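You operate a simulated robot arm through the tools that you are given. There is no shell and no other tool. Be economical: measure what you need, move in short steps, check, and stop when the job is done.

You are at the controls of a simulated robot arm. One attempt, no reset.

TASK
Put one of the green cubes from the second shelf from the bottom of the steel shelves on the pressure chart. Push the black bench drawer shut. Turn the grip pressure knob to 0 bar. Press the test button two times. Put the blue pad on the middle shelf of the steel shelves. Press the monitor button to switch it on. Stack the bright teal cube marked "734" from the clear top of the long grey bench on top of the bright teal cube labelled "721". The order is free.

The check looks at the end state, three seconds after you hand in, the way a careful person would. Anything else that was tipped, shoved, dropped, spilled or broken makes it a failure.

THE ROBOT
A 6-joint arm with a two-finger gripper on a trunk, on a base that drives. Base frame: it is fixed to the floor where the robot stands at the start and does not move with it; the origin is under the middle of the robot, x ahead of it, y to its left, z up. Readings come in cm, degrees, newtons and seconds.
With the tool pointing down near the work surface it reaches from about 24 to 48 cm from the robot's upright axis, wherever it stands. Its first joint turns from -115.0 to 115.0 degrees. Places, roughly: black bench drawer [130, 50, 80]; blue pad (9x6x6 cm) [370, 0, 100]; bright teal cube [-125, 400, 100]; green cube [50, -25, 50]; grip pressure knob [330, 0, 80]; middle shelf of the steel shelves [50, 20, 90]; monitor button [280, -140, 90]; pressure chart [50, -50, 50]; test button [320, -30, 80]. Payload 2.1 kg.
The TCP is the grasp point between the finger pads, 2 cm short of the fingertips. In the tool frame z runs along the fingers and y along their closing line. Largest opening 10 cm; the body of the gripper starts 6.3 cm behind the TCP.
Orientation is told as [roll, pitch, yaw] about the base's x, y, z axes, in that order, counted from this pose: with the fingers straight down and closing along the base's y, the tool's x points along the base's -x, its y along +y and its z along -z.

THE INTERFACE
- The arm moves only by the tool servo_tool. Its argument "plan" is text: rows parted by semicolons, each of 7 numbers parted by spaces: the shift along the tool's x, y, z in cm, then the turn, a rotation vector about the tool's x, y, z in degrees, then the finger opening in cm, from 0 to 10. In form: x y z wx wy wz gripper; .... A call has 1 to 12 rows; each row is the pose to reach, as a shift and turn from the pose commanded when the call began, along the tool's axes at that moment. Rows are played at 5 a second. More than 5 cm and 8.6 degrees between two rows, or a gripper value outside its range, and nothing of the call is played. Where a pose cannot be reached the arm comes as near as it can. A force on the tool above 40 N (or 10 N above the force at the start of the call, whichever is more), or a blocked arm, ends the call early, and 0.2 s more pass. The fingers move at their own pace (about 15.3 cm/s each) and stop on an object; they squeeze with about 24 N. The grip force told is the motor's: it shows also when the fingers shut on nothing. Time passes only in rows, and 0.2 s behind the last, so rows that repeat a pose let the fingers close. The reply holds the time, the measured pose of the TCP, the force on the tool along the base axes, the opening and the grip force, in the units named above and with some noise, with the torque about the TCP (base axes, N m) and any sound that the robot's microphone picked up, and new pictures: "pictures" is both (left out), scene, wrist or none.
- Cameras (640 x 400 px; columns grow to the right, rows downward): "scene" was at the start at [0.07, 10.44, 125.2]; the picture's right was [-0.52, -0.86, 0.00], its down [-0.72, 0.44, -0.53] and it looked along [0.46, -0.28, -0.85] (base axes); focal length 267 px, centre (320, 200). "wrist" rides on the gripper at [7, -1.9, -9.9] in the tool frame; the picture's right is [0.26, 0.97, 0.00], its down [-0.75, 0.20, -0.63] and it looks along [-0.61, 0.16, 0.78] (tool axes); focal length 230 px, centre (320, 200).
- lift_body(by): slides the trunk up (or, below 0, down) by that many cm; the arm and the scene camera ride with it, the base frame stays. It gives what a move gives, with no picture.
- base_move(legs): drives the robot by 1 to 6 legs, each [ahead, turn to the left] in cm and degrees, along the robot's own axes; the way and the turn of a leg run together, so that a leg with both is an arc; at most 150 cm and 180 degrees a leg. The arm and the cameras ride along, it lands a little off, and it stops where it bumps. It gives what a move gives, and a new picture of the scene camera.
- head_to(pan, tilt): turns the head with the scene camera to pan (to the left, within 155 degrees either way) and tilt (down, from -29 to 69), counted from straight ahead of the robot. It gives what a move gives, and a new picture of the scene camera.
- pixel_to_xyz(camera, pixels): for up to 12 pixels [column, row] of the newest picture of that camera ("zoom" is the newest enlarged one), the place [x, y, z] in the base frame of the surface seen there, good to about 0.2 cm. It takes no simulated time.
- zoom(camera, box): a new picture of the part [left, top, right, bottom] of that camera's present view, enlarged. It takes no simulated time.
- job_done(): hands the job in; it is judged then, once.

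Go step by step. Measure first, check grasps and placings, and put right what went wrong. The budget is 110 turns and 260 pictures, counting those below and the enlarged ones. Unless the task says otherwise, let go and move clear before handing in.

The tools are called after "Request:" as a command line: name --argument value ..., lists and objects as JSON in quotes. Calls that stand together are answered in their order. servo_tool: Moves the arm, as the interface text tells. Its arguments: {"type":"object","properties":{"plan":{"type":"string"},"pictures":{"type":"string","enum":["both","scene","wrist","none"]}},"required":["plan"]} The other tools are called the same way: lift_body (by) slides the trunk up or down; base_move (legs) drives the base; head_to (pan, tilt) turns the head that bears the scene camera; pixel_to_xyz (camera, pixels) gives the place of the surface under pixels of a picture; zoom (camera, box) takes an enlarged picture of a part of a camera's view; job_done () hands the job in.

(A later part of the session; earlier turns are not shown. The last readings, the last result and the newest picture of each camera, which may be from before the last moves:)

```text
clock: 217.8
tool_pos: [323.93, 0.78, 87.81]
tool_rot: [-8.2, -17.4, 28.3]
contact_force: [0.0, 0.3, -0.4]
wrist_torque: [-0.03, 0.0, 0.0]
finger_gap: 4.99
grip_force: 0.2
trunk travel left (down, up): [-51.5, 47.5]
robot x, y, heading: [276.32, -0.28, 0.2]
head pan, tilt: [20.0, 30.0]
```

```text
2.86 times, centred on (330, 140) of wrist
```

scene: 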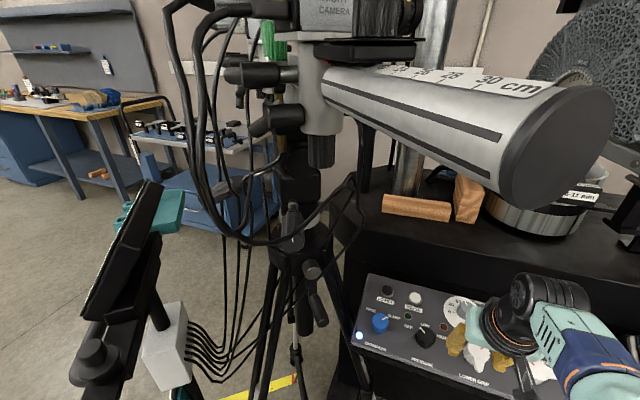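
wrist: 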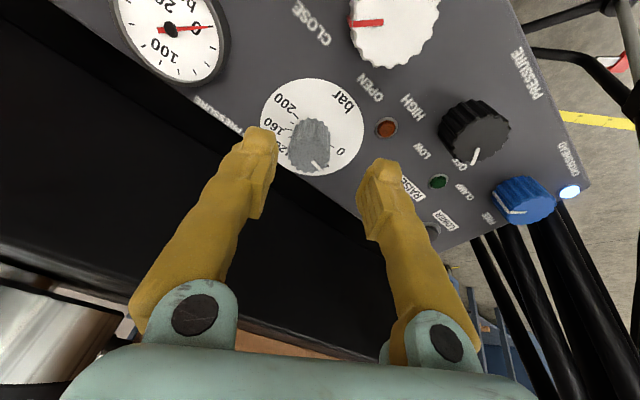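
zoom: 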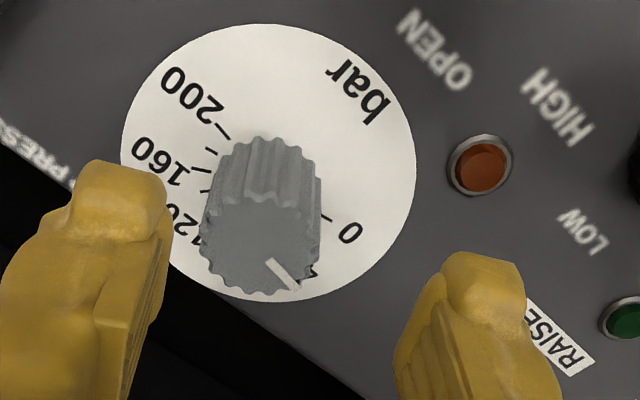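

The pointer now seems roughly parallel to the 0 tick. I'll zoom in more to measure the remaining angle.

Request:
zoom --camera "wrist" --box '[270, 80, 370, 180]'

Request:
zoom --camera "scene" --box '[430, 270, 530, 360]'

Request:
pixel_to_xyz --camera "zoom" --pixels '[[320, 200]]'

```text
4.00 times, centred on (320, 130) of wrist
```

zoom: 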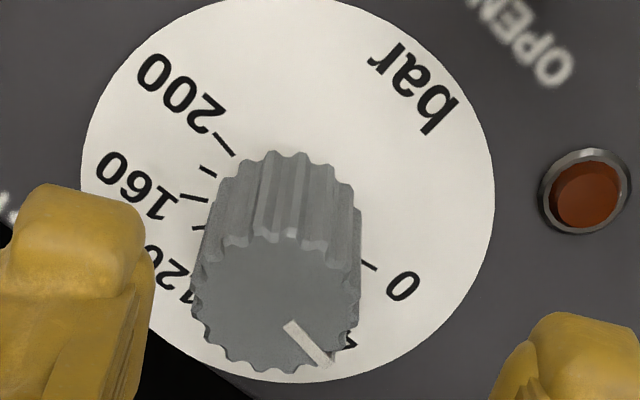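

```text
4.44 times, centred on (480, 315) of scene
```

zoom: 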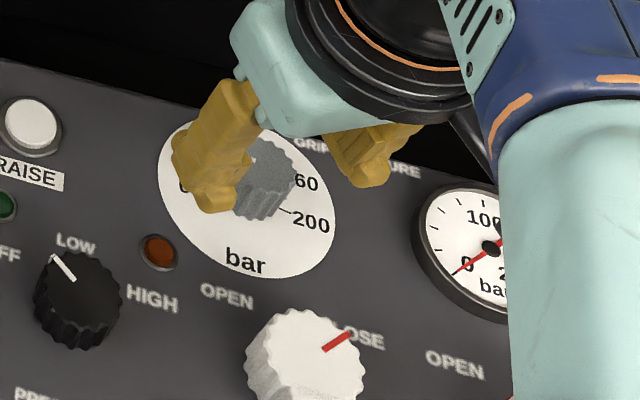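

```text
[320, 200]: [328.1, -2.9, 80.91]
```

The pointer is about 5° short of 0, and the grip showed the knob's axis is about 0.7 cm further forward. I'll re-grip centred and turn 6° more.

Request:
servo_tool --plan "-0.62 -0.32 0 0 0 0 5; -0.62 -0.32 2.2 0 0 0 5; -0.62 -0.32 4.2 0 0 0 5; -0.62 -0.32 4.2 0 0 0 3.2; -0.62 -0.32 4.2 0 0 0 2.5; -0.62 -0.32 4.2 0 0 0 2; -0.62 -0.32 4.2 0 0 -4 2; -0.62 -0.32 4.2 0 0 -7 2; -0.62 -0.32 4.2 0 0 -7 2" --pictures "none"

Request:
servo_tool --plan "0 0 0 0 0 0 4; 0 0 0 0 0 0 5; 0 0 0 0 0 0 5; 0 0 -2 0 0 0 5; 0 0 -4.5 0 0 0 5; 0 0 -4.5 0 0 0 5" --pictures "wrist"

Request:
zoom --camera "wrist" --box '[260, 70, 380, 170]'

```text
clock: 219.8
tool_pos: [326.07, 0.62, 84.05]
tool_rot: [-10.4, -16.4, 35.5]
contact_force: [6.0, -9.2, 2.9]
wrist_torque: [0.26, -0.48, 0.04]
finger_gap: 2.87
grip_force: 44.9
trunk travel left (down, up): [-51.5, 47.5]
robot x, y, heading: [276.24, 0.3, 0.6]
head pan, tilt: [20.0, 30.0]
```

```text
clock: 221.2
tool_pos: [324.32, 0.81, 88.37]
tool_rot: [-10.5, -16.3, 35.4]
contact_force: [-0.3, 0.0, -0.4]
wrist_torque: [-0.01, 0.0, 0.01]
finger_gap: 4.99
grip_force: 0.0
trunk travel left (down, up): [-51.5, 47.5]
robot x, y, heading: [276.23, 0.25, 0.4]
head pan, tilt: [20.0, 30.0]
```

wrist: 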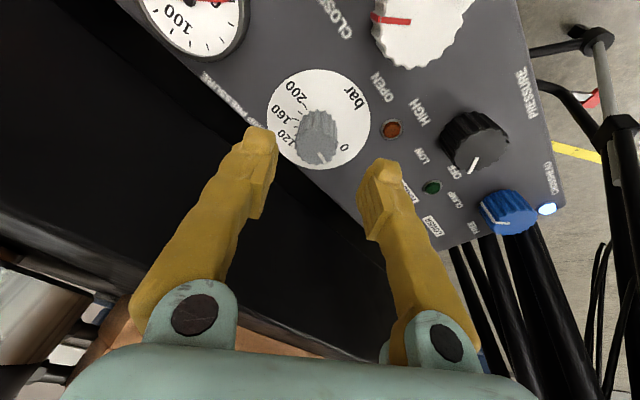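

```text
4.00 times, centred on (320, 120) of wrist
```

zoom: 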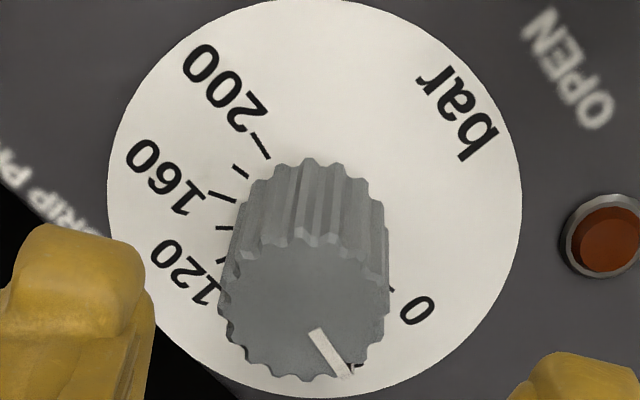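

The pointer (49°) now lines up with the 0 tick (49°). I'll straighten the wrist, back off, and look at the pendant's buttons.

Request:
servo_tool --plan "1 0 -1 0 0 7 5; 2 0.5 -1 0 0 14 4; 3 1 -1 0 0 21 2; 4 1.5 -1 0 0 28 0; 4 1.5 -1 0 0 34 0; 4 1.5 -1 0 0 34 0" --pictures "none"

Request:
base_move --legs '[[-30, 0]]'

Request:
head_to --pan -18 --tilt 30

Request:
zoom --camera "scene" --box '[220, 180, 420, 320]'

```text
clock: 222.6
tool_pos: [320.13, -0.31, 87.87]
tool_rot: [0.8, -19.3, -0.3]
contact_force: [-0.5, 0.7, -0.9]
wrist_torque: [0.0, 0.0, 0.0]
finger_gap: 0.0
grip_force: 23.8
trunk travel left (down, up): [-51.5, 47.5]
robot x, y, heading: [276.74, -0.27, 0.4]
head pan, tilt: [20.0, 30.0]
```

```text
clock: 224.7
tool_pos: [290.32, -0.4, 88.03]
tool_rot: [0.8, -19.3, -0.1]
contact_force: [-0.1, 0.5, 0.4]
wrist_torque: [0.01, 0.02, 0.02]
finger_gap: 0.0
grip_force: 24.0
trunk travel left (down, up): [-51.5, 47.5]
robot x, y, heading: [246.8, -0.48, 0.9]
head pan, tilt: [20.0, 30.0]
```

scene: 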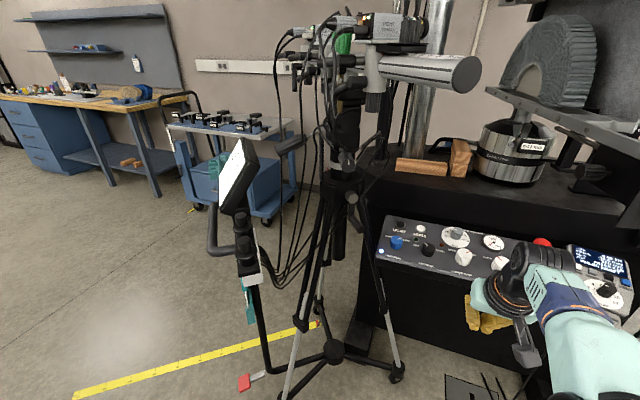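

```text
clock: 225.7
tool_pos: [290.42, -0.55, 87.99]
tool_rot: [0.7, -19.2, -0.1]
contact_force: [0.9, 0.2, 0.0]
wrist_torque: [0.01, -0.02, 0.02]
finger_gap: 0.0
grip_force: 24.0
trunk travel left (down, up): [-51.5, 47.5]
robot x, y, heading: [247.1, -0.67, 0.8]
head pan, tilt: [-18.0, 30.0]
```

scene: 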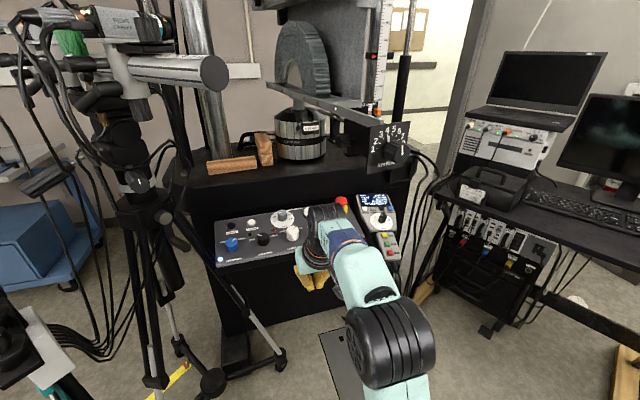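

```text
2.86 times, centred on (320, 250) of scene
```

zoom: 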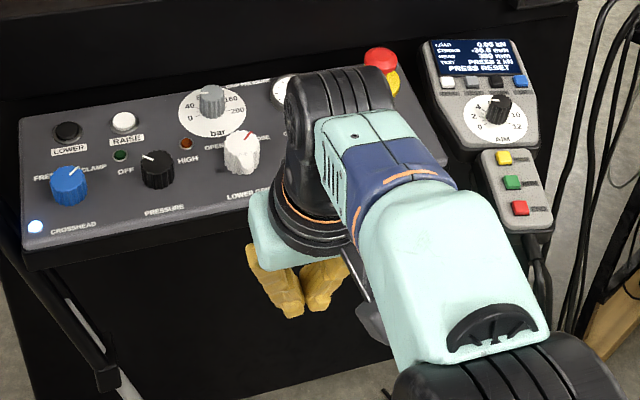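

Request:
zoom --camera "scene" --box '[350, 190, 405, 265]'

Request:
zoom --camera "scene" --box '[265, 200, 305, 230]'

Request:
pixel_to_xyz --camera "scene" --pixels '[[362, 208], [371, 208], [379, 208], [388, 208], [380, 217], [382, 234], [386, 242], [388, 251], [360, 198], [386, 198], [372, 160], [400, 165]]'

```text
5.33 times, centred on (378, 228) of scene
```

zoom: 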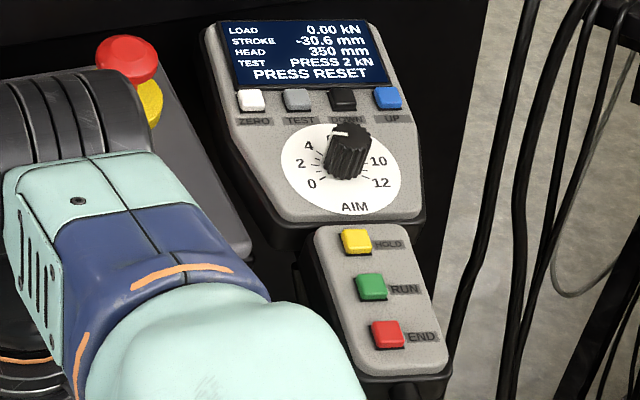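

```text
13.33 times, centred on (285, 215) of scene
```

zoom: 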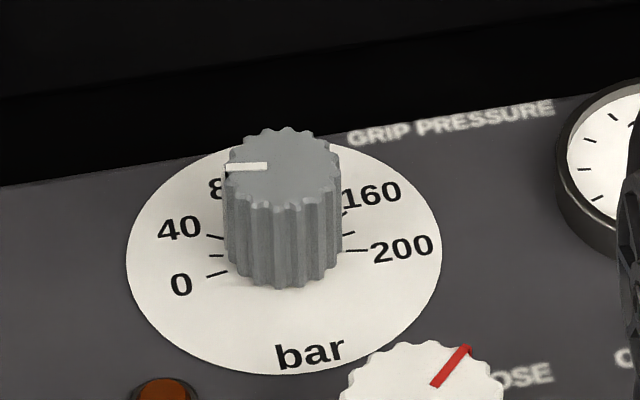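

```text
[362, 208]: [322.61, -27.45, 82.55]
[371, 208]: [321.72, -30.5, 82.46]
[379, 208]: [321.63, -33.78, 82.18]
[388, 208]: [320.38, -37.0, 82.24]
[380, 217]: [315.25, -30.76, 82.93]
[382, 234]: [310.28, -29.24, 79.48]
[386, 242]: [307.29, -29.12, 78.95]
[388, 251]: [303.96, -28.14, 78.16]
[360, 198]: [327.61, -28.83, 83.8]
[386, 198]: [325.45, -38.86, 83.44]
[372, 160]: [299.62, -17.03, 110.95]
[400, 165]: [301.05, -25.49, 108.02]
```

The labels show TEST is the grey pendant button at (321.7,-30.5,82.5). From this view the grip knob still points about 14° short of the 0 tick, so I'll go back in and turn it further.

Request:
base_move --legs '[[30, 0]]'

Request:
servo_tool --plan "-2 0.5 0.5 0 0 0 5; -4.34 1 1.8 0 0 7 5; -4.34 1 1.8 0 0 7 5" --pictures "wrist"

```text
clock: 227.8
tool_pos: [320.42, -0.26, 87.93]
tool_rot: [0.7, -19.2, -0.3]
contact_force: [-0.1, -0.2, -0.6]
wrist_torque: [0.0, 0.01, -0.02]
finger_gap: 0.0
grip_force: 23.9
trunk travel left (down, up): [-51.5, 47.5]
robot x, y, heading: [276.68, -0.18, 0.6]
head pan, tilt: [-18.0, 30.0]
```

scene: 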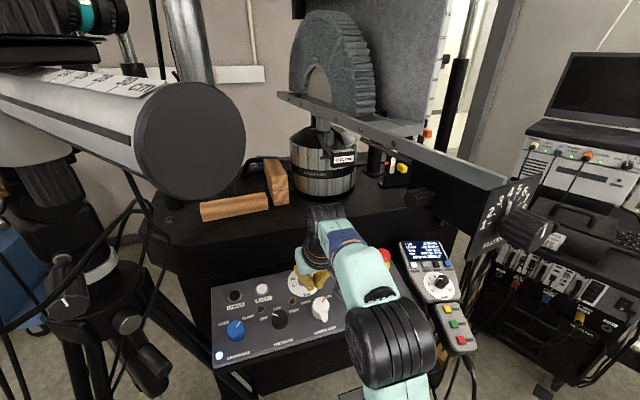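

```text
clock: 228.6
tool_pos: [325.16, 0.86, 87.66]
tool_rot: [3.1, -19.1, -7.7]
contact_force: [-0.8, 0.3, 0.8]
wrist_torque: [0.03, -0.02, -0.01]
finger_gap: 4.99
grip_force: 0.0
trunk travel left (down, up): [-51.5, 47.5]
robot x, y, heading: [276.6, -0.39, 0.5]
head pan, tilt: [-18.0, 30.0]
```

wrist: 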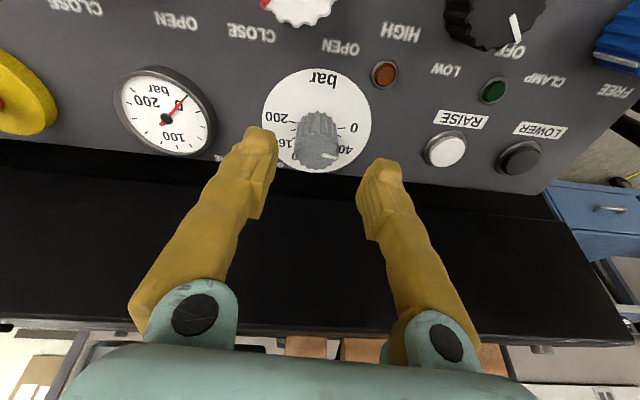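

Request:
servo_tool --plan "0 0 2 0 0 0 5; 0 0 4.2 0 0 0 5; 0 0 4.2 0 0 0 3.2; 0 0 4.2 0 0 0 2.5; 0 0 4.2 0 0 0 2; 0 0 4.2 0 0 -5 2; 0 0 4.2 0 0 -10 2; 0 0 4.2 0 0 -15 2; 0 0 4.2 0 0 -15 2" --pictures "none"

Request:
servo_tool --plan "0 0 0 0 0 0 4; 0 0 0 0 0 0 5; 0 0 0 0 0 0 5; 0 0 -2 0 0 0 5; 0 0 -4.5 0 0 0 5; 0 0 -4.5 0 0 0 5" --pictures "wrist"

Request:
zoom --camera "wrist" --box '[260, 60, 380, 160]'

```text
clock: 230.6
tool_pos: [326.64, 0.76, 83.64]
tool_rot: [-2.0, -19.1, 8.2]
contact_force: [0.9, -6.3, -0.9]
wrist_torque: [-0.18, 0.47, -0.01]
finger_gap: 2.87
grip_force: 45.2
trunk travel left (down, up): [-51.5, 47.5]
robot x, y, heading: [276.74, -0.25, 0.6]
head pan, tilt: [-18.0, 30.0]
```

```text
clock: 232.0
tool_pos: [325.06, 0.75, 87.93]
tool_rot: [-2.0, -19.1, 8.2]
contact_force: [-0.8, 0.5, -0.3]
wrist_torque: [0.04, 0.0, -0.03]
finger_gap: 5.01
grip_force: 0.1
trunk travel left (down, up): [-51.5, 47.5]
robot x, y, heading: [276.82, -0.14, 0.6]
head pan, tilt: [-18.0, 30.0]
```

wrist: 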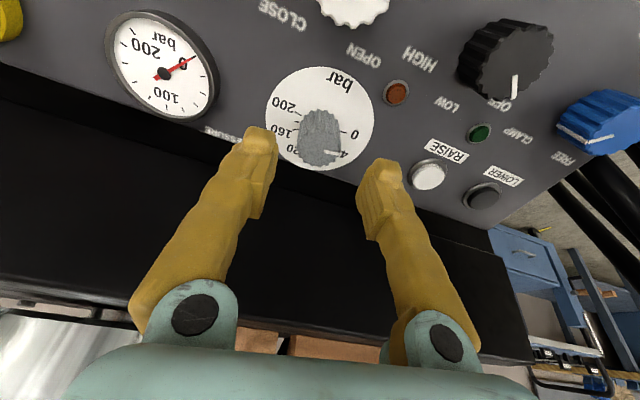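

```text
4.00 times, centred on (320, 110) of wrist
```

zoom: 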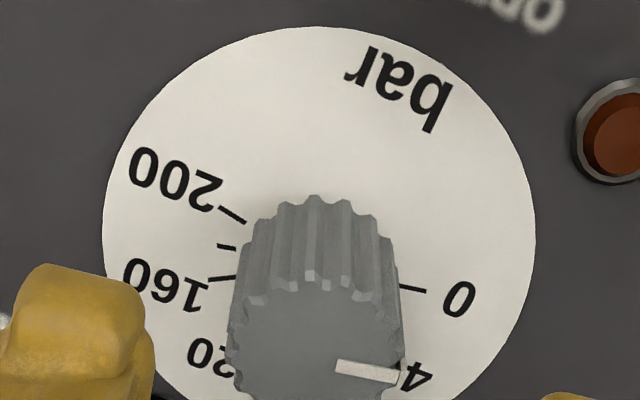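

The pointer (10.8°) is now parallel to the 0 tick (10.3°). Next is the TEST button, which I'll approach from the right to stay clear of the station box. I'll retract, back off, and go round in reverse.

Request:
servo_tool --plan "2 0 -1 0 0 4 4; 4 0 -1 0 0 8 2; 4 0 -1 0 0 8 0; 4 0 -1 0 0 8 0" --pictures "none"

Request:
base_move --legs '[[-45, 0], [0, 92.4], [-70, 0], [0, -68.4]]'

Request:
head_to --pan 0 --tilt 25

Request:
zoom --camera "scene" --box '[200, 130, 400, 290]'

```text
clock: 233.0
tool_pos: [320.92, 0.27, 87.62]
tool_rot: [0.8, -19.2, -0.3]
contact_force: [-1.5, 0.0, -0.9]
wrist_torque: [-0.01, 0.0, 0.03]
finger_gap: 0.02
grip_force: 23.5
trunk travel left (down, up): [-51.5, 47.5]
robot x, y, heading: [276.78, 0.21, 0.8]
head pan, tilt: [-18.0, 30.0]
```

```text
clock: 246.0
tool_pos: [274.54, -54.51, 87.57]
tool_rot: [0.8, -19.1, 21.8]
contact_force: [0.9, -1.3, 0.0]
wrist_torque: [0.01, -0.03, 0.0]
finger_gap: 0.0
grip_force: 24.3
trunk travel left (down, up): [-51.5, 47.5]
robot x, y, heading: [233.5, -71.04, 22.8]
head pan, tilt: [-18.0, 30.0]
```

scene: 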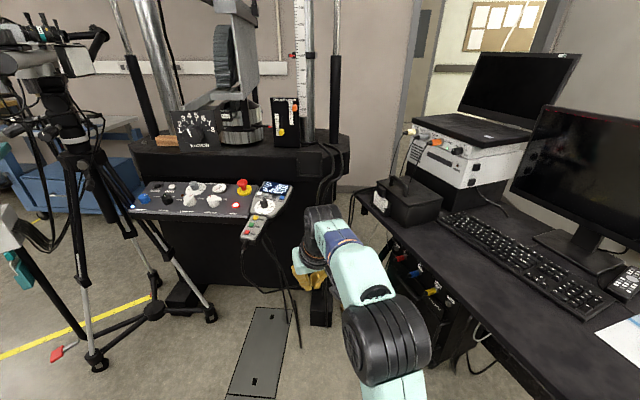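

```text
clock: 246.8
tool_pos: [274.43, -54.47, 87.68]
tool_rot: [0.8, -19.2, 21.8]
contact_force: [-0.3, 1.0, -0.3]
wrist_torque: [0.0, 0.02, 0.0]
finger_gap: 0.05
grip_force: 23.9
trunk travel left (down, up): [-51.5, 47.5]
robot x, y, heading: [233.67, -70.95, 22.5]
head pan, tilt: [0.0, 25.0]
```

scene: 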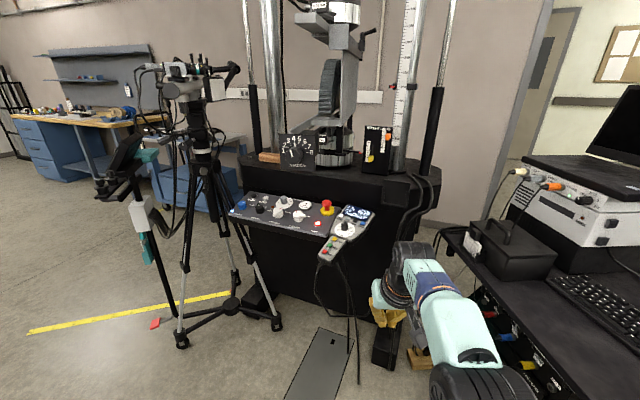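

```text
2.50 times, centred on (300, 210) of scene
```

zoom: 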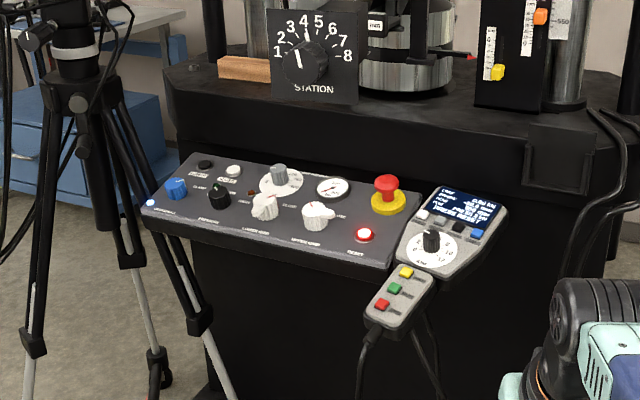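

I have a clear view of the panel now. I'll zoom to verify the knob and station and to measure the TEST button.

Request:
zoom --camera "scene" --box '[270, 125, 330, 175]'

Request:
zoom --camera "scene" --box '[265, 185, 325, 225]'

Request:
zoom --camera "scene" --box '[315, 195, 385, 265]'

Request:
pixel_to_xyz --camera "scene" --pixels '[[349, 213], [356, 217], [363, 221], [347, 224], [370, 212], [300, 160], [310, 145], [318, 140], [375, 215], [395, 330], [420, 365], [470, 250]]'

```text
8.00 times, centred on (300, 150) of scene
```

zoom: 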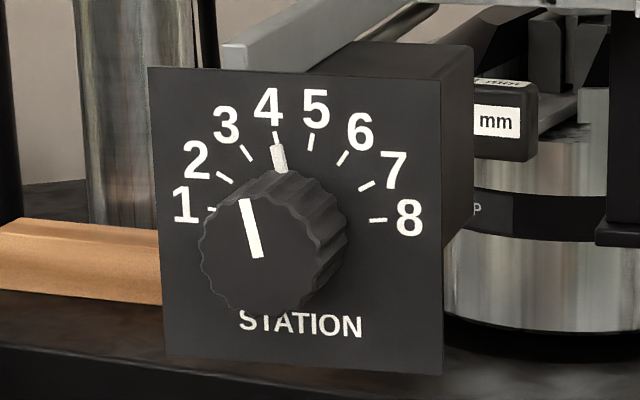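

```text
10.00 times, centred on (295, 205) of scene
```

zoom: 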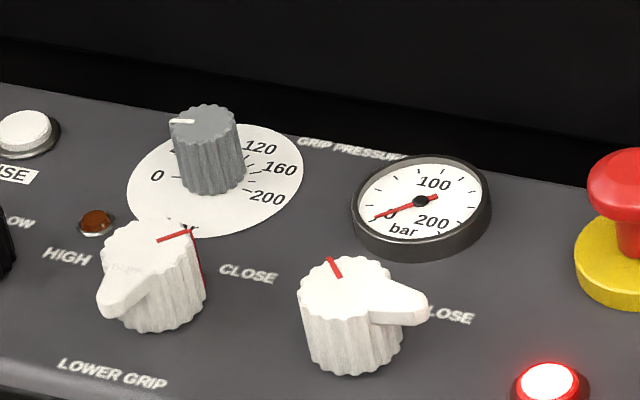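

```text
5.71 times, centred on (350, 230) of scene
```

zoom: 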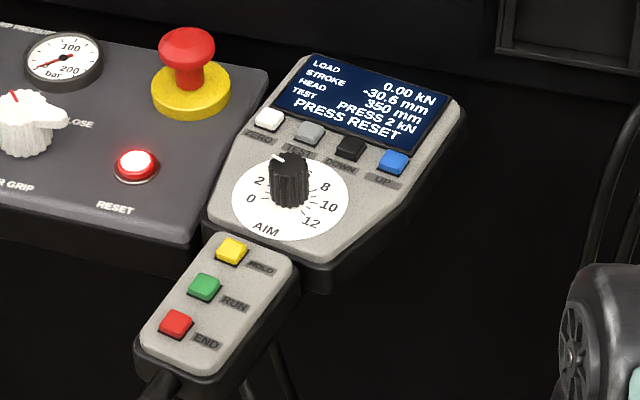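

```text
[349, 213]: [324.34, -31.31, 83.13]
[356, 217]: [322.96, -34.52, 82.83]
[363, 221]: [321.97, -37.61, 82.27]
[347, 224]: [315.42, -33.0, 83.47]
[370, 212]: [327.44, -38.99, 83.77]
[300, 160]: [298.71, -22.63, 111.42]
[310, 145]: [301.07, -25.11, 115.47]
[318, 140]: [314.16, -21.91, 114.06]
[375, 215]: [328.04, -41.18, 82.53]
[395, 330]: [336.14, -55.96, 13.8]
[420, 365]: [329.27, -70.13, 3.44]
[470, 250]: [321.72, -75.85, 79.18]
```

The station is still at 4 and the grip knob points at 0. I'll measure the TEST button exactly through the zoom.

Request:
pixel_to_xyz --camera "zoom" --pixels '[[309, 130], [300, 130], [318, 132], [310, 124], [309, 138], [268, 117], [350, 146], [288, 160], [330, 165], [322, 115], [250, 110], [440, 130]]'

```text
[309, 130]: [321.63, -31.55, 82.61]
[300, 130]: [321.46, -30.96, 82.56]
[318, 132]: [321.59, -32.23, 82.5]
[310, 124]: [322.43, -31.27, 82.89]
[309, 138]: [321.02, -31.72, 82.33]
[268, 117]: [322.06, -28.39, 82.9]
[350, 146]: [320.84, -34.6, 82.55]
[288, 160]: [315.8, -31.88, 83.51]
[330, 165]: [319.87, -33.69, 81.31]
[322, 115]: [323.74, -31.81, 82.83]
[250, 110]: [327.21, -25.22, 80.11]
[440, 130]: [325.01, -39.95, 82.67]
```

TEST is at (321.6,-31.5,82.7). I'll turn 1.7° and drive 48 cm nearer, staying right of the station box.

Request:
base_move --legs '[[0, 1.7], [48, 0]]'

Request:
servo_tool --plan "0 0 0 0 6 0 0; 0 0 0 0 6 0 0" --pictures "wrist"

```text
clock: 250.0
tool_pos: [317.21, -33.19, 87.57]
tool_rot: [0.8, -19.2, 23.9]
contact_force: [-0.2, 0.0, 0.6]
wrist_torque: [0.02, -0.01, -0.01]
finger_gap: 0.0
grip_force: 24.2
trunk travel left (down, up): [-51.5, 47.5]
robot x, y, heading: [277.07, -51.35, 24.6]
head pan, tilt: [0.0, 25.0]
```

scene: 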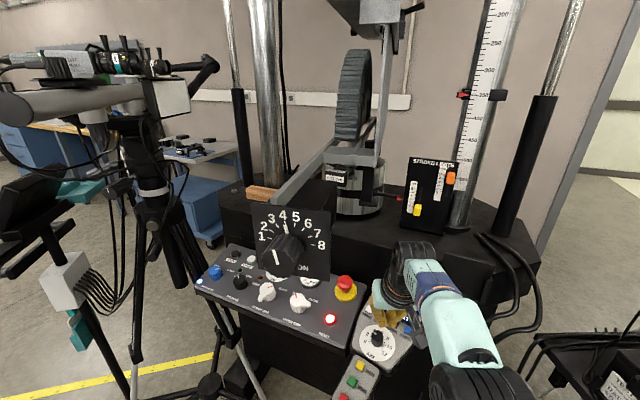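

```text
clock: 250.6
tool_pos: [317.18, -33.09, 87.58]
tool_rot: [0.7, -13.3, 24.1]
contact_force: [0.6, 0.0, 0.8]
wrist_torque: [0.06, -0.02, 0.01]
finger_gap: 0.01
grip_force: 23.7
trunk travel left (down, up): [-51.5, 47.5]
robot x, y, heading: [277.08, -51.51, 24.7]
head pan, tilt: [0.0, 25.0]
```

wrist: 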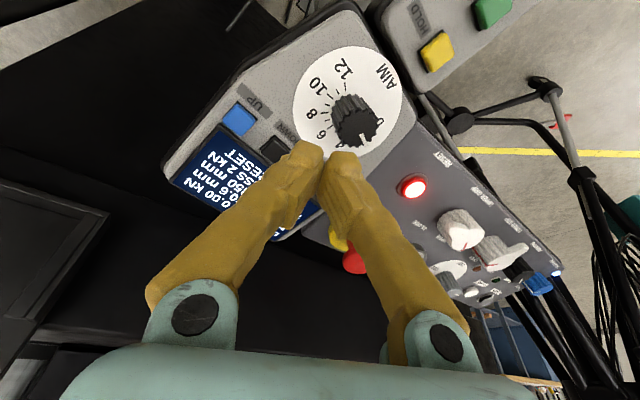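

I'll calibrate with the visible DOWN and UP buttons in the wrist view.

Request:
pixel_to_xyz --camera "wrist" --pixels '[[272, 148], [239, 118], [355, 130], [300, 140], [318, 150], [285, 130], [325, 200]]'

Request:
zoom --camera "wrist" --box '[220, 90, 380, 200]'

Request:
zoom --camera "scene" --box '[340, 270, 440, 370]'

```text
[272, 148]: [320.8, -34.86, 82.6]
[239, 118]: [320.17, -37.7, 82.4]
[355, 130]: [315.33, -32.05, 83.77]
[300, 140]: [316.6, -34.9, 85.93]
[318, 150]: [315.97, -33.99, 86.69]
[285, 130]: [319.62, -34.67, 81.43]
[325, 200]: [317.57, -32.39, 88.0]
```

```text
3.64 times, centred on (300, 145) of wrist
```

zoom: 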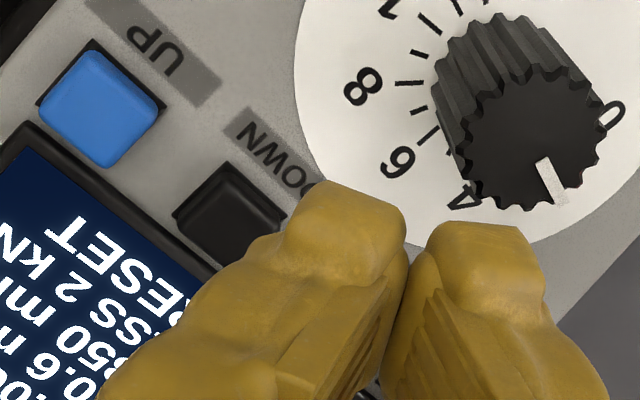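

```text
4.00 times, centred on (390, 320) of scene
```

zoom: 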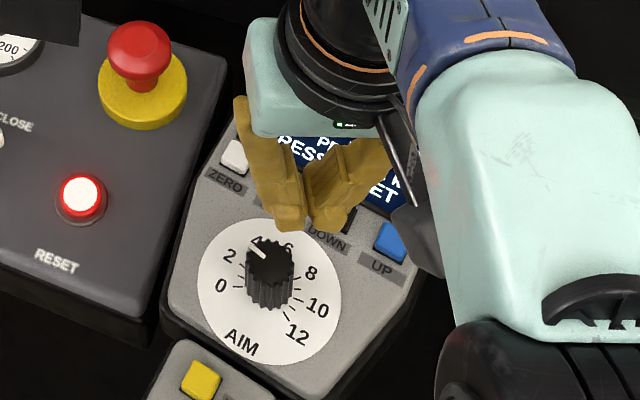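

TEST works out at (321.5,-31.7). I'll move to hover 1.5 cm above it.

Request:
servo_tool --plan "-1.8 -0.25 1 0 0 0 0; -3.62 -0.5 2.29 0 0 0 0; -3.62 -0.5 2.29 0 0 0 0" --pictures "both"

Request:
zoom --camera "scene" --box '[340, 250, 440, 350]'

Request:
zoom --camera "wrist" --box '[220, 70, 400, 190]'

```text
clock: 251.4
tool_pos: [320.92, -32.03, 86.13]
tool_rot: [0.7, -13.2, 23.9]
contact_force: [0.3, 0.6, -0.8]
wrist_torque: [0.0, -0.02, -0.02]
finger_gap: 0.0
grip_force: 23.9
trunk travel left (down, up): [-51.5, 47.5]
robot x, y, heading: [276.98, -51.36, 24.8]
head pan, tilt: [0.0, 25.0]
```

scene: 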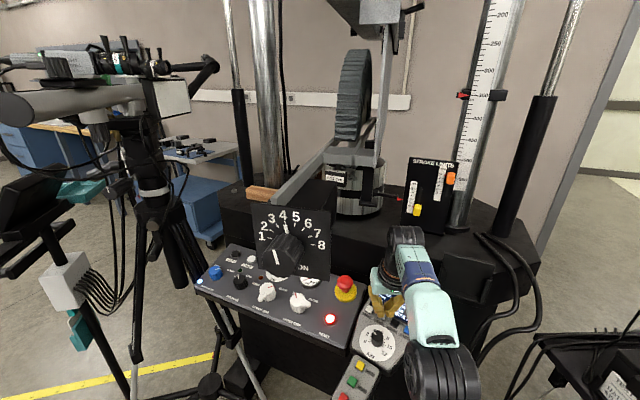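
wrist: 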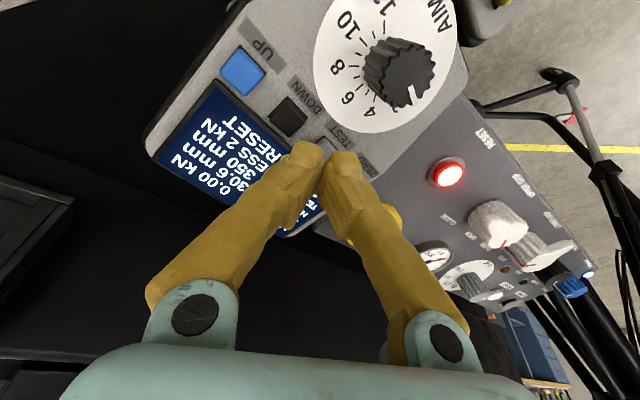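

```text
4.00 times, centred on (390, 300) of scene
```

zoom: 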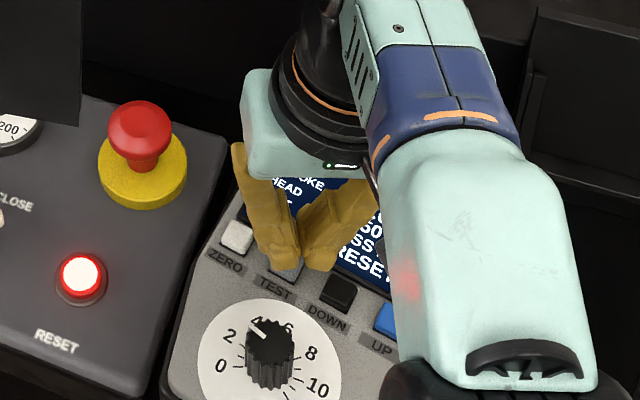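

```text
3.33 times, centred on (310, 130) of wrist
```

zoom: 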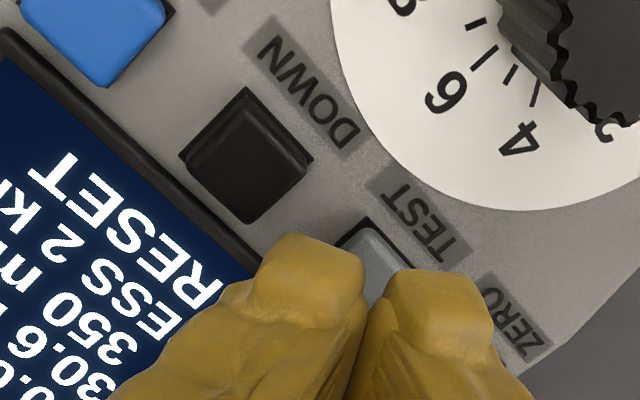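

The fingertips are over TEST. I'll press down gently and return, then check the display.

Request:
servo_tool --plan "0 0.2 0.7 0 0 0 0; 0 0.2 1.3 0 0 0 0; 0 0.2 1.6 0 0 0 0; 0 0.2 1.9 0 0 0 0" --pictures "none"

Request:
servo_tool --plan "0 0 -0.7 0 0 0 0; 0 0 -1.9 0 0 0 0; 0 0 -1.9 0 0 0 0" --pictures "wrist"

Request:
zoom --camera "wrist" --box '[140, 60, 380, 240]'

```text
clock: 252.4
tool_pos: [321.44, -31.62, 84.34]
tool_rot: [0.7, -13.3, 24.1]
contact_force: [0.5, 0.1, 1.0]
wrist_torque: [0.05, 0.0, 0.0]
finger_gap: 0.0
grip_force: 24.1
trunk travel left (down, up): [-51.5, 47.5]
robot x, y, heading: [277.44, -51.79, 24.7]
head pan, tilt: [0.0, 25.0]
heard: click
```

```text
clock: 253.2
tool_pos: [320.95, -31.72, 86.2]
tool_rot: [0.7, -13.2, 24.0]
contact_force: [0.7, 0.2, -0.6]
wrist_torque: [-0.03, -0.01, 0.05]
finger_gap: 0.01
grip_force: 23.7
trunk travel left (down, up): [-51.5, 47.5]
robot x, y, heading: [276.67, -51.37, 24.8]
head pan, tilt: [0.0, 25.0]
```

wrist: 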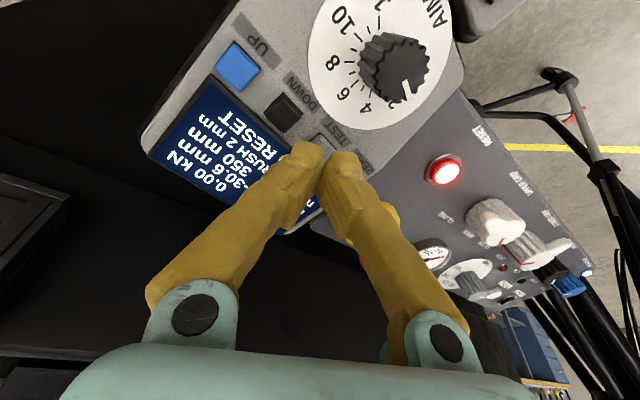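

```text
2.22 times, centred on (260, 150) of wrist
```

zoom: 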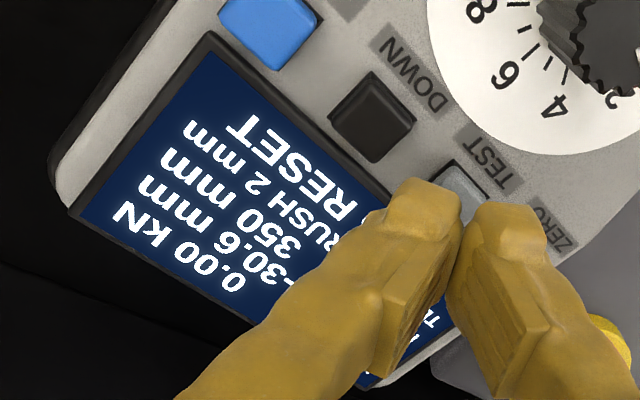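

A click was heard and the display changed to "CRUSH 2 mm". I'll do the second press.

Request:
servo_tool --plan "0 0 0.7 0 0 0 0; 0 0 1.3 0 0 0 0; 0 0 1.6 0 0 0 0; 0 0 1.9 0 0 0 0" --pictures "none"

Request:
servo_tool --plan "0 0 -0.7 0 0 0 0; 0 0 -1.9 0 0 0 0; 2 0 -2.5 0 0 0 0; 4 0 -2.5 0 0 0 0" --pictures "wrist"

Request:
zoom --camera "wrist" --box '[140, 60, 380, 240]'

```text
clock: 254.2
tool_pos: [321.47, -31.66, 84.31]
tool_rot: [0.7, -13.3, 24.0]
contact_force: [-0.5, -0.4, 1.1]
wrist_torque: [0.02, -0.02, 0.03]
finger_gap: 0.0
grip_force: 24.6
trunk travel left (down, up): [-51.5, 47.5]
robot x, y, heading: [277.44, -51.46, 24.6]
head pan, tilt: [0.0, 25.0]
heard: click
```

```text
clock: 255.2
tool_pos: [317.21, -33.45, 85.85]
tool_rot: [0.7, -13.3, 24.0]
contact_force: [-0.3, -0.2, -0.1]
wrist_torque: [-0.01, -0.02, 0.02]
finger_gap: 0.03
grip_force: 23.9
trunk travel left (down, up): [-51.5, 47.5]
robot x, y, heading: [276.83, -51.32, 25.0]
head pan, tilt: [0.0, 25.0]
```

wrist: 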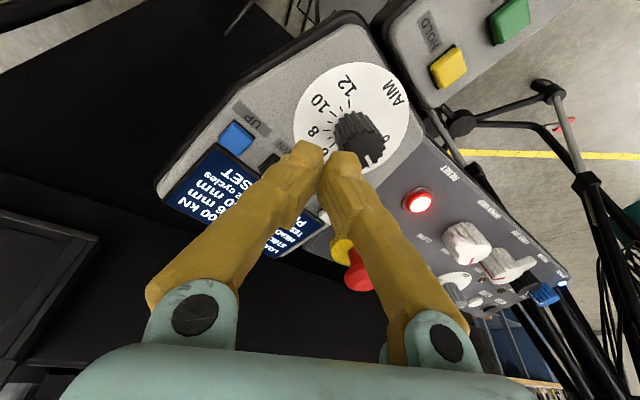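

```text
2.22 times, centred on (260, 150) of wrist
```

zoom: 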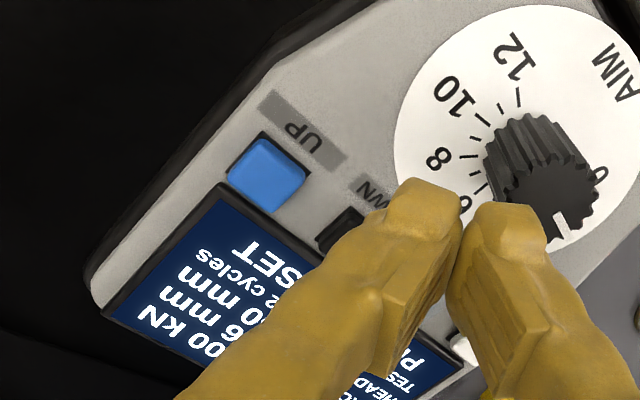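

The second click came and the display now shows "2 cycles". The fingertips are close to the AIM knob, so I'll rise straight up first, then back off and turn to the monitor.

Request:
servo_tool --plan "0 0 -3 0 0 0 0; 0 0 -6 0 0 0 0; 0 0 -6 0 0 0 0" --pictures "none"

Request:
base_move --legs '[[-48, 0]]'

Request:
lift_body --by 20

Request:
base_move --legs '[[0, -84]]'

Request:
head_to --pan 5 --tilt 30

```text
clock: 256.0
tool_pos: [316.11, -33.97, 91.7]
tool_rot: [0.7, -13.2, 24.1]
contact_force: [1.1, 0.5, 0.9]
wrist_torque: [0.03, -0.02, -0.04]
finger_gap: 0.0
grip_force: 24.0
trunk travel left (down, up): [-51.5, 47.5]
robot x, y, heading: [276.97, -51.56, 24.7]
head pan, tilt: [0.0, 25.0]
```

```text
clock: 258.9
tool_pos: [271.6, -54.6, 91.62]
tool_rot: [0.6, -13.2, 23.7]
contact_force: [0.0, 0.0, -0.4]
wrist_torque: [0.01, -0.02, 0.05]
finger_gap: 0.0
grip_force: 23.6
trunk travel left (down, up): [-51.5, 47.5]
robot x, y, heading: [232.74, -72.15, 24.4]
head pan, tilt: [0.0, 25.0]
```

scene: 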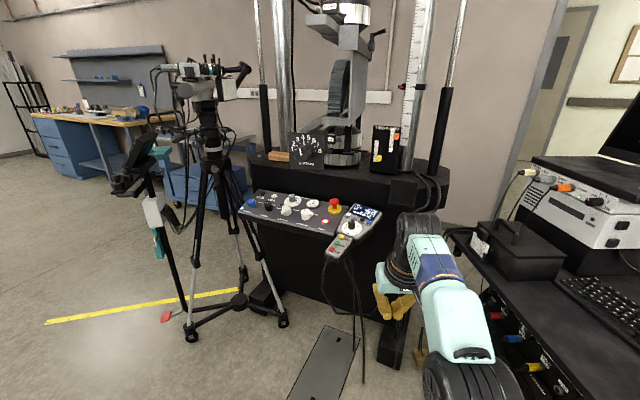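

```text
clock: 261.1
tool_pos: [271.68, -54.61, 111.61]
tool_rot: [0.8, -13.2, 23.7]
contact_force: [0.8, 0.2, -0.3]
wrist_torque: [0.03, 0.02, 0.02]
finger_gap: 0.0
grip_force: 24.0
trunk travel left (down, up): [-71.5, 27.5]
robot x, y, heading: [232.89, -71.79, 24.8]
head pan, tilt: [0.0, 25.0]
```

```text
clock: 265.0
tool_pos: [254.01, -108.8, 111.61]
tool_rot: [0.7, -13.2, -60.0]
contact_force: [0.2, 0.1, -0.7]
wrist_torque: [-0.04, -0.04, -0.02]
finger_gap: 0.0
grip_force: 23.7
trunk travel left (down, up): [-71.5, 27.5]
robot x, y, heading: [232.92, -71.86, -59.3]
head pan, tilt: [0.0, 25.0]
```

scene: 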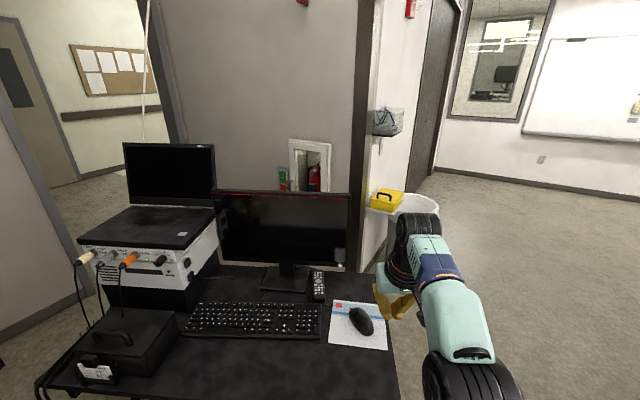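

```text
clock: 265.7
tool_pos: [254.11, -108.81, 111.63]
tool_rot: [0.7, -13.3, -60.0]
contact_force: [0.4, -0.3, -1.0]
wrist_torque: [-0.02, -0.01, -0.06]
finger_gap: 0.0
grip_force: 24.0
trunk travel left (down, up): [-71.5, 27.5]
robot x, y, heading: [232.8, -72.03, -59.1]
head pan, tilt: [5.0, 30.0]
```

scene: 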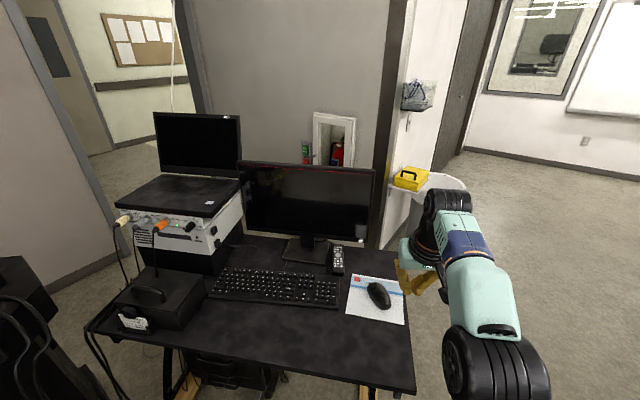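

Request:
zoom --camera "scene" --box '[320, 190, 420, 290]'

Request:
pixel_to_xyz --camera "zoom" --pixels '[[320, 200]]'

Request:
pixel_to_xyz --camera "scene" --pixels '[[361, 240], [350, 238], [365, 235], [300, 225], [280, 235], [413, 395], [100, 330], [410, 285], [375, 180], [250, 165], [338, 262], [375, 295]]'

```text
4.00 times, centred on (370, 240) of scene
```

zoom: 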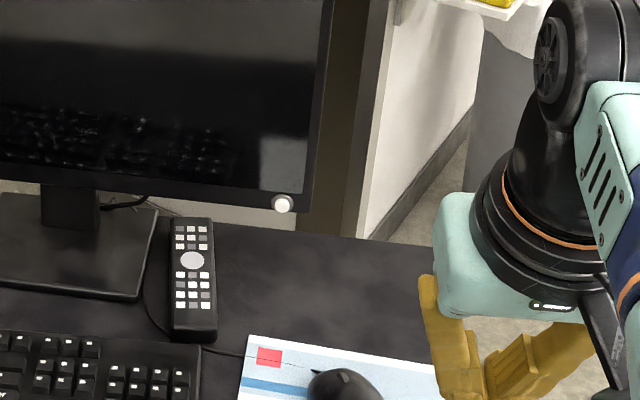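

```text
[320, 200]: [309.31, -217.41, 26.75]
```

```text
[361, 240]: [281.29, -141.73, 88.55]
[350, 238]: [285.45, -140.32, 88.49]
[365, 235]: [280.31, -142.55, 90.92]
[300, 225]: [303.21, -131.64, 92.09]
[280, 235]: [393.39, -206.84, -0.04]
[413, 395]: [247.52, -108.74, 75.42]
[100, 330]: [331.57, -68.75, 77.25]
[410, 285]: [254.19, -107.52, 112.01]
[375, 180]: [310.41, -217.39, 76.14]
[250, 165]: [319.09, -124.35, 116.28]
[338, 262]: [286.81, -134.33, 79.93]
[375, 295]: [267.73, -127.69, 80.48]
```

The button is at (281.3,-141.7,88.5), with the face normal about (-0.43,0.90). The desk's front edge is 44 cm before it. I'll drive to about (254,-84) facing -64.5°, then point the tool nearly level.

Request:
base_move --legs '[[0, 29], [23.5, 0], [0, -34.4]]'

Request:
servo_tool --plan "-2 0 0.5 0 -8 0 0; -4 0 1 0 -16 0 0; -6 0 1.5 0 -24 0 0; -8 0 2 0 -32 0 0; -10 0 3 0 -40 0 0; -12 0 5 0 -48 0 0; -12 0 7 0 -56 0 0; -12 0 9 0 -60 0 0; -12 0 9 0 -60 0 0" --pictures "both"

```text
clock: 270.0
tool_pos: [275.44, -118.88, 111.45]
tool_rot: [3.4, -13.7, -52.5]
contact_force: [1.4, 0.4, 0.7]
wrist_torque: [-0.04, 0.13, -0.03]
finger_gap: 0.02
grip_force: 23.6
trunk travel left (down, up): [-71.5, 27.5]
robot x, y, heading: [254.43, -81.99, -47.6]
head pan, tilt: [5.0, 30.0]
stopped in leg 3: the robot was blocked; the commanded pose is now the measured one
```

scene: 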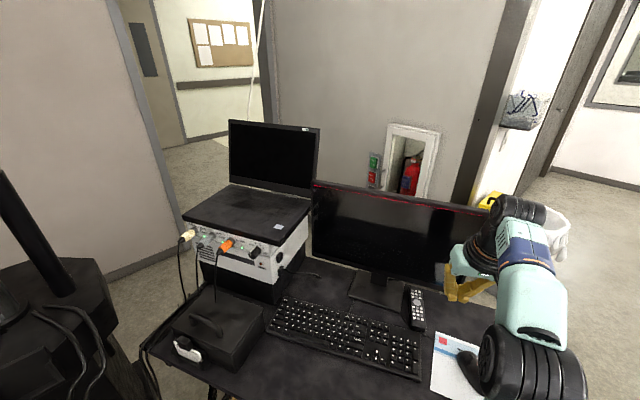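

```text
clock: 272.0
tool_pos: [285.39, -129.21, 105.29]
tool_rot: [8.9, -73.0, -60.3]
contact_force: [-0.2, -0.8, 0.6]
wrist_torque: [-0.01, 0.04, -0.02]
finger_gap: 0.01
grip_force: 24.3
out of reach, approached as far as the arm can: row 6, 7, 8
trunk travel left (down, up): [-71.5, 27.5]
robot x, y, heading: [254.23, -81.9, -47.7]
head pan, tilt: [5.0, 30.0]
```

scene: 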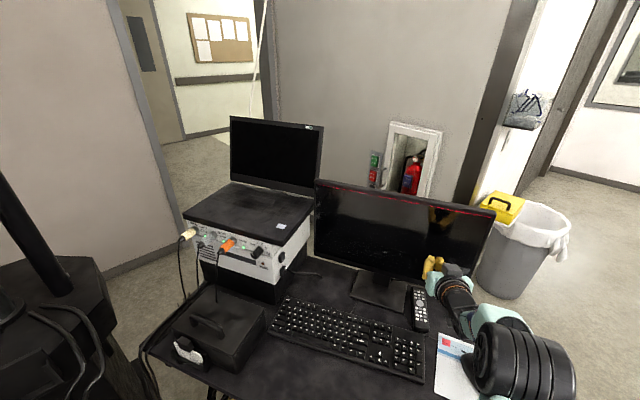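
wrist: 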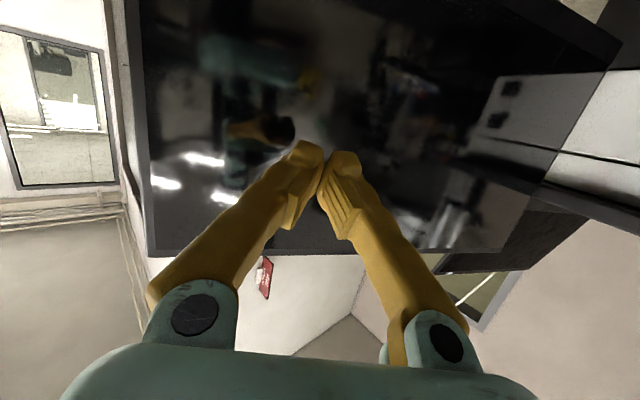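

The final turn was blocked at -47.6°, probably the base against the desk's foot. I'll check that the desk hasn't moved and re-measure the button from here.

Request:
zoom --camera "scene" --box '[390, 200, 500, 330]'

Request:
pixel_to_xyz --camera "scene" --pixels '[[420, 315], [418, 300], [140, 348], [320, 182], [490, 215], [400, 350], [470, 272], [475, 285], [480, 272], [400, 260]]'

Request:
head_to --pan 0 --tilt 65

```text
3.08 times, centred on (445, 265) of scene
```

zoom: 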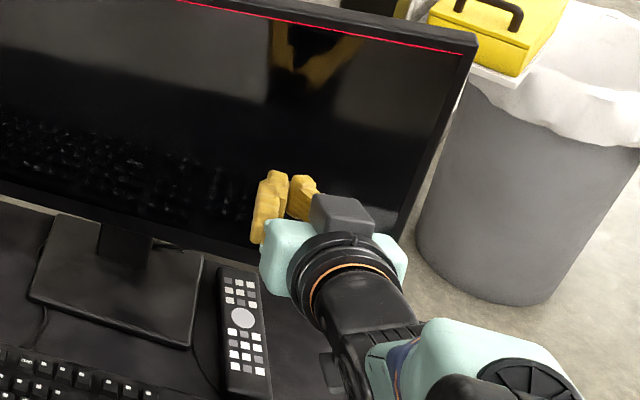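

```text
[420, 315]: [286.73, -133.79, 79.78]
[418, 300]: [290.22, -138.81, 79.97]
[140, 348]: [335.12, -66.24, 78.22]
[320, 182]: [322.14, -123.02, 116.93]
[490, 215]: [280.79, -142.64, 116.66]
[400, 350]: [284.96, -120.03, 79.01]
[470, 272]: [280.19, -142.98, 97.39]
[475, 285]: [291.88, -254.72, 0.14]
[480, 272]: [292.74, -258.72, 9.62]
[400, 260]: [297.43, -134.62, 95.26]
```

```text
clock: 273.0
tool_pos: [285.59, -129.33, 105.18]
tool_rot: [9.2, -73.2, -60.5]
contact_force: [-0.2, 0.1, 0.7]
wrist_torque: [0.01, 0.0, -0.02]
finger_gap: 0.0
grip_force: 23.4
trunk travel left (down, up): [-71.5, 27.5]
robot x, y, heading: [253.91, -81.76, -47.7]
head pan, tilt: [0.0, 65.0]
```

scene: 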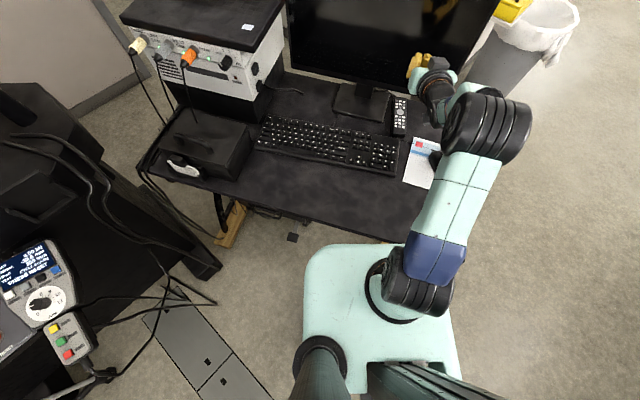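

The desk, monitor and remote are where they were, and the base has just stopped at the desk edge. I'll bring the fingertips down to hover 3 cm in front of the button.

Request:
servo_tool --plan "3 -2.3 1 0 0 0 0; 6 -4.6 2 0 0 0 0; 9 -6.9 3.2 0 0 0 0; 12 -9.2 4.8 0 0 0 0; 14.3 -11.07 6.2 0 0 0 0; 14.3 -11.07 6.2 0 0 0 0" --pictures "wrist"

Request:
head_to --pan -10 --tilt 35

```text
clock: 274.4
tool_pos: [278.23, -137.13, 89.26]
tool_rot: [9.0, -73.1, -60.3]
contact_force: [-0.7, -0.5, 0.0]
wrist_torque: [-0.02, 0.03, 0.0]
finger_gap: 0.0
grip_force: 24.1
trunk travel left (down, up): [-71.5, 27.5]
robot x, y, heading: [254.05, -81.5, -47.8]
head pan, tilt: [0.0, 65.0]
```

wrist: 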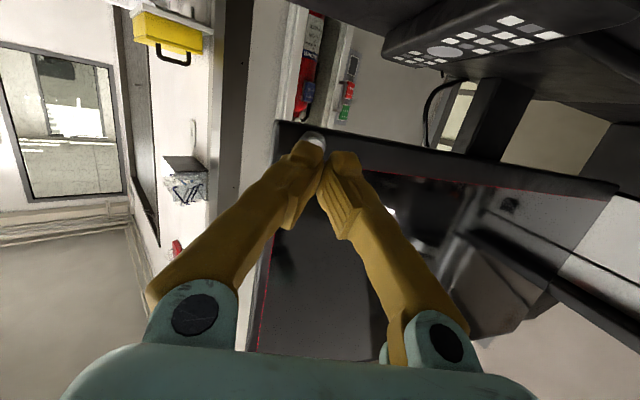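

```text
clock: 275.4
tool_pos: [278.29, -137.04, 89.29]
tool_rot: [9.0, -73.0, -60.3]
contact_force: [-0.2, -0.3, -0.7]
wrist_torque: [-0.02, 0.01, 0.0]
finger_gap: 0.01
grip_force: 23.8
trunk travel left (down, up): [-71.5, 27.5]
robot x, y, heading: [254.27, -81.78, -47.6]
head pan, tilt: [-10.0, 35.0]
```

scene: 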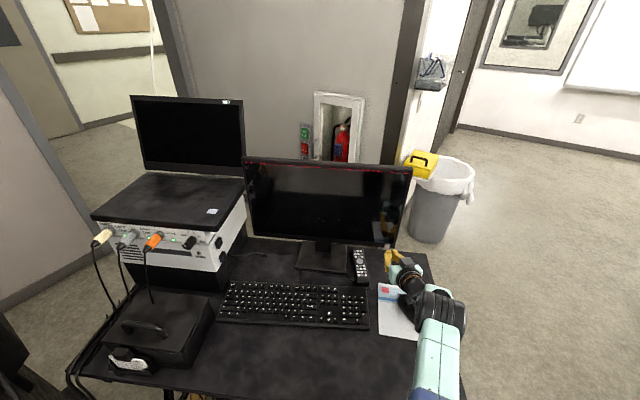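

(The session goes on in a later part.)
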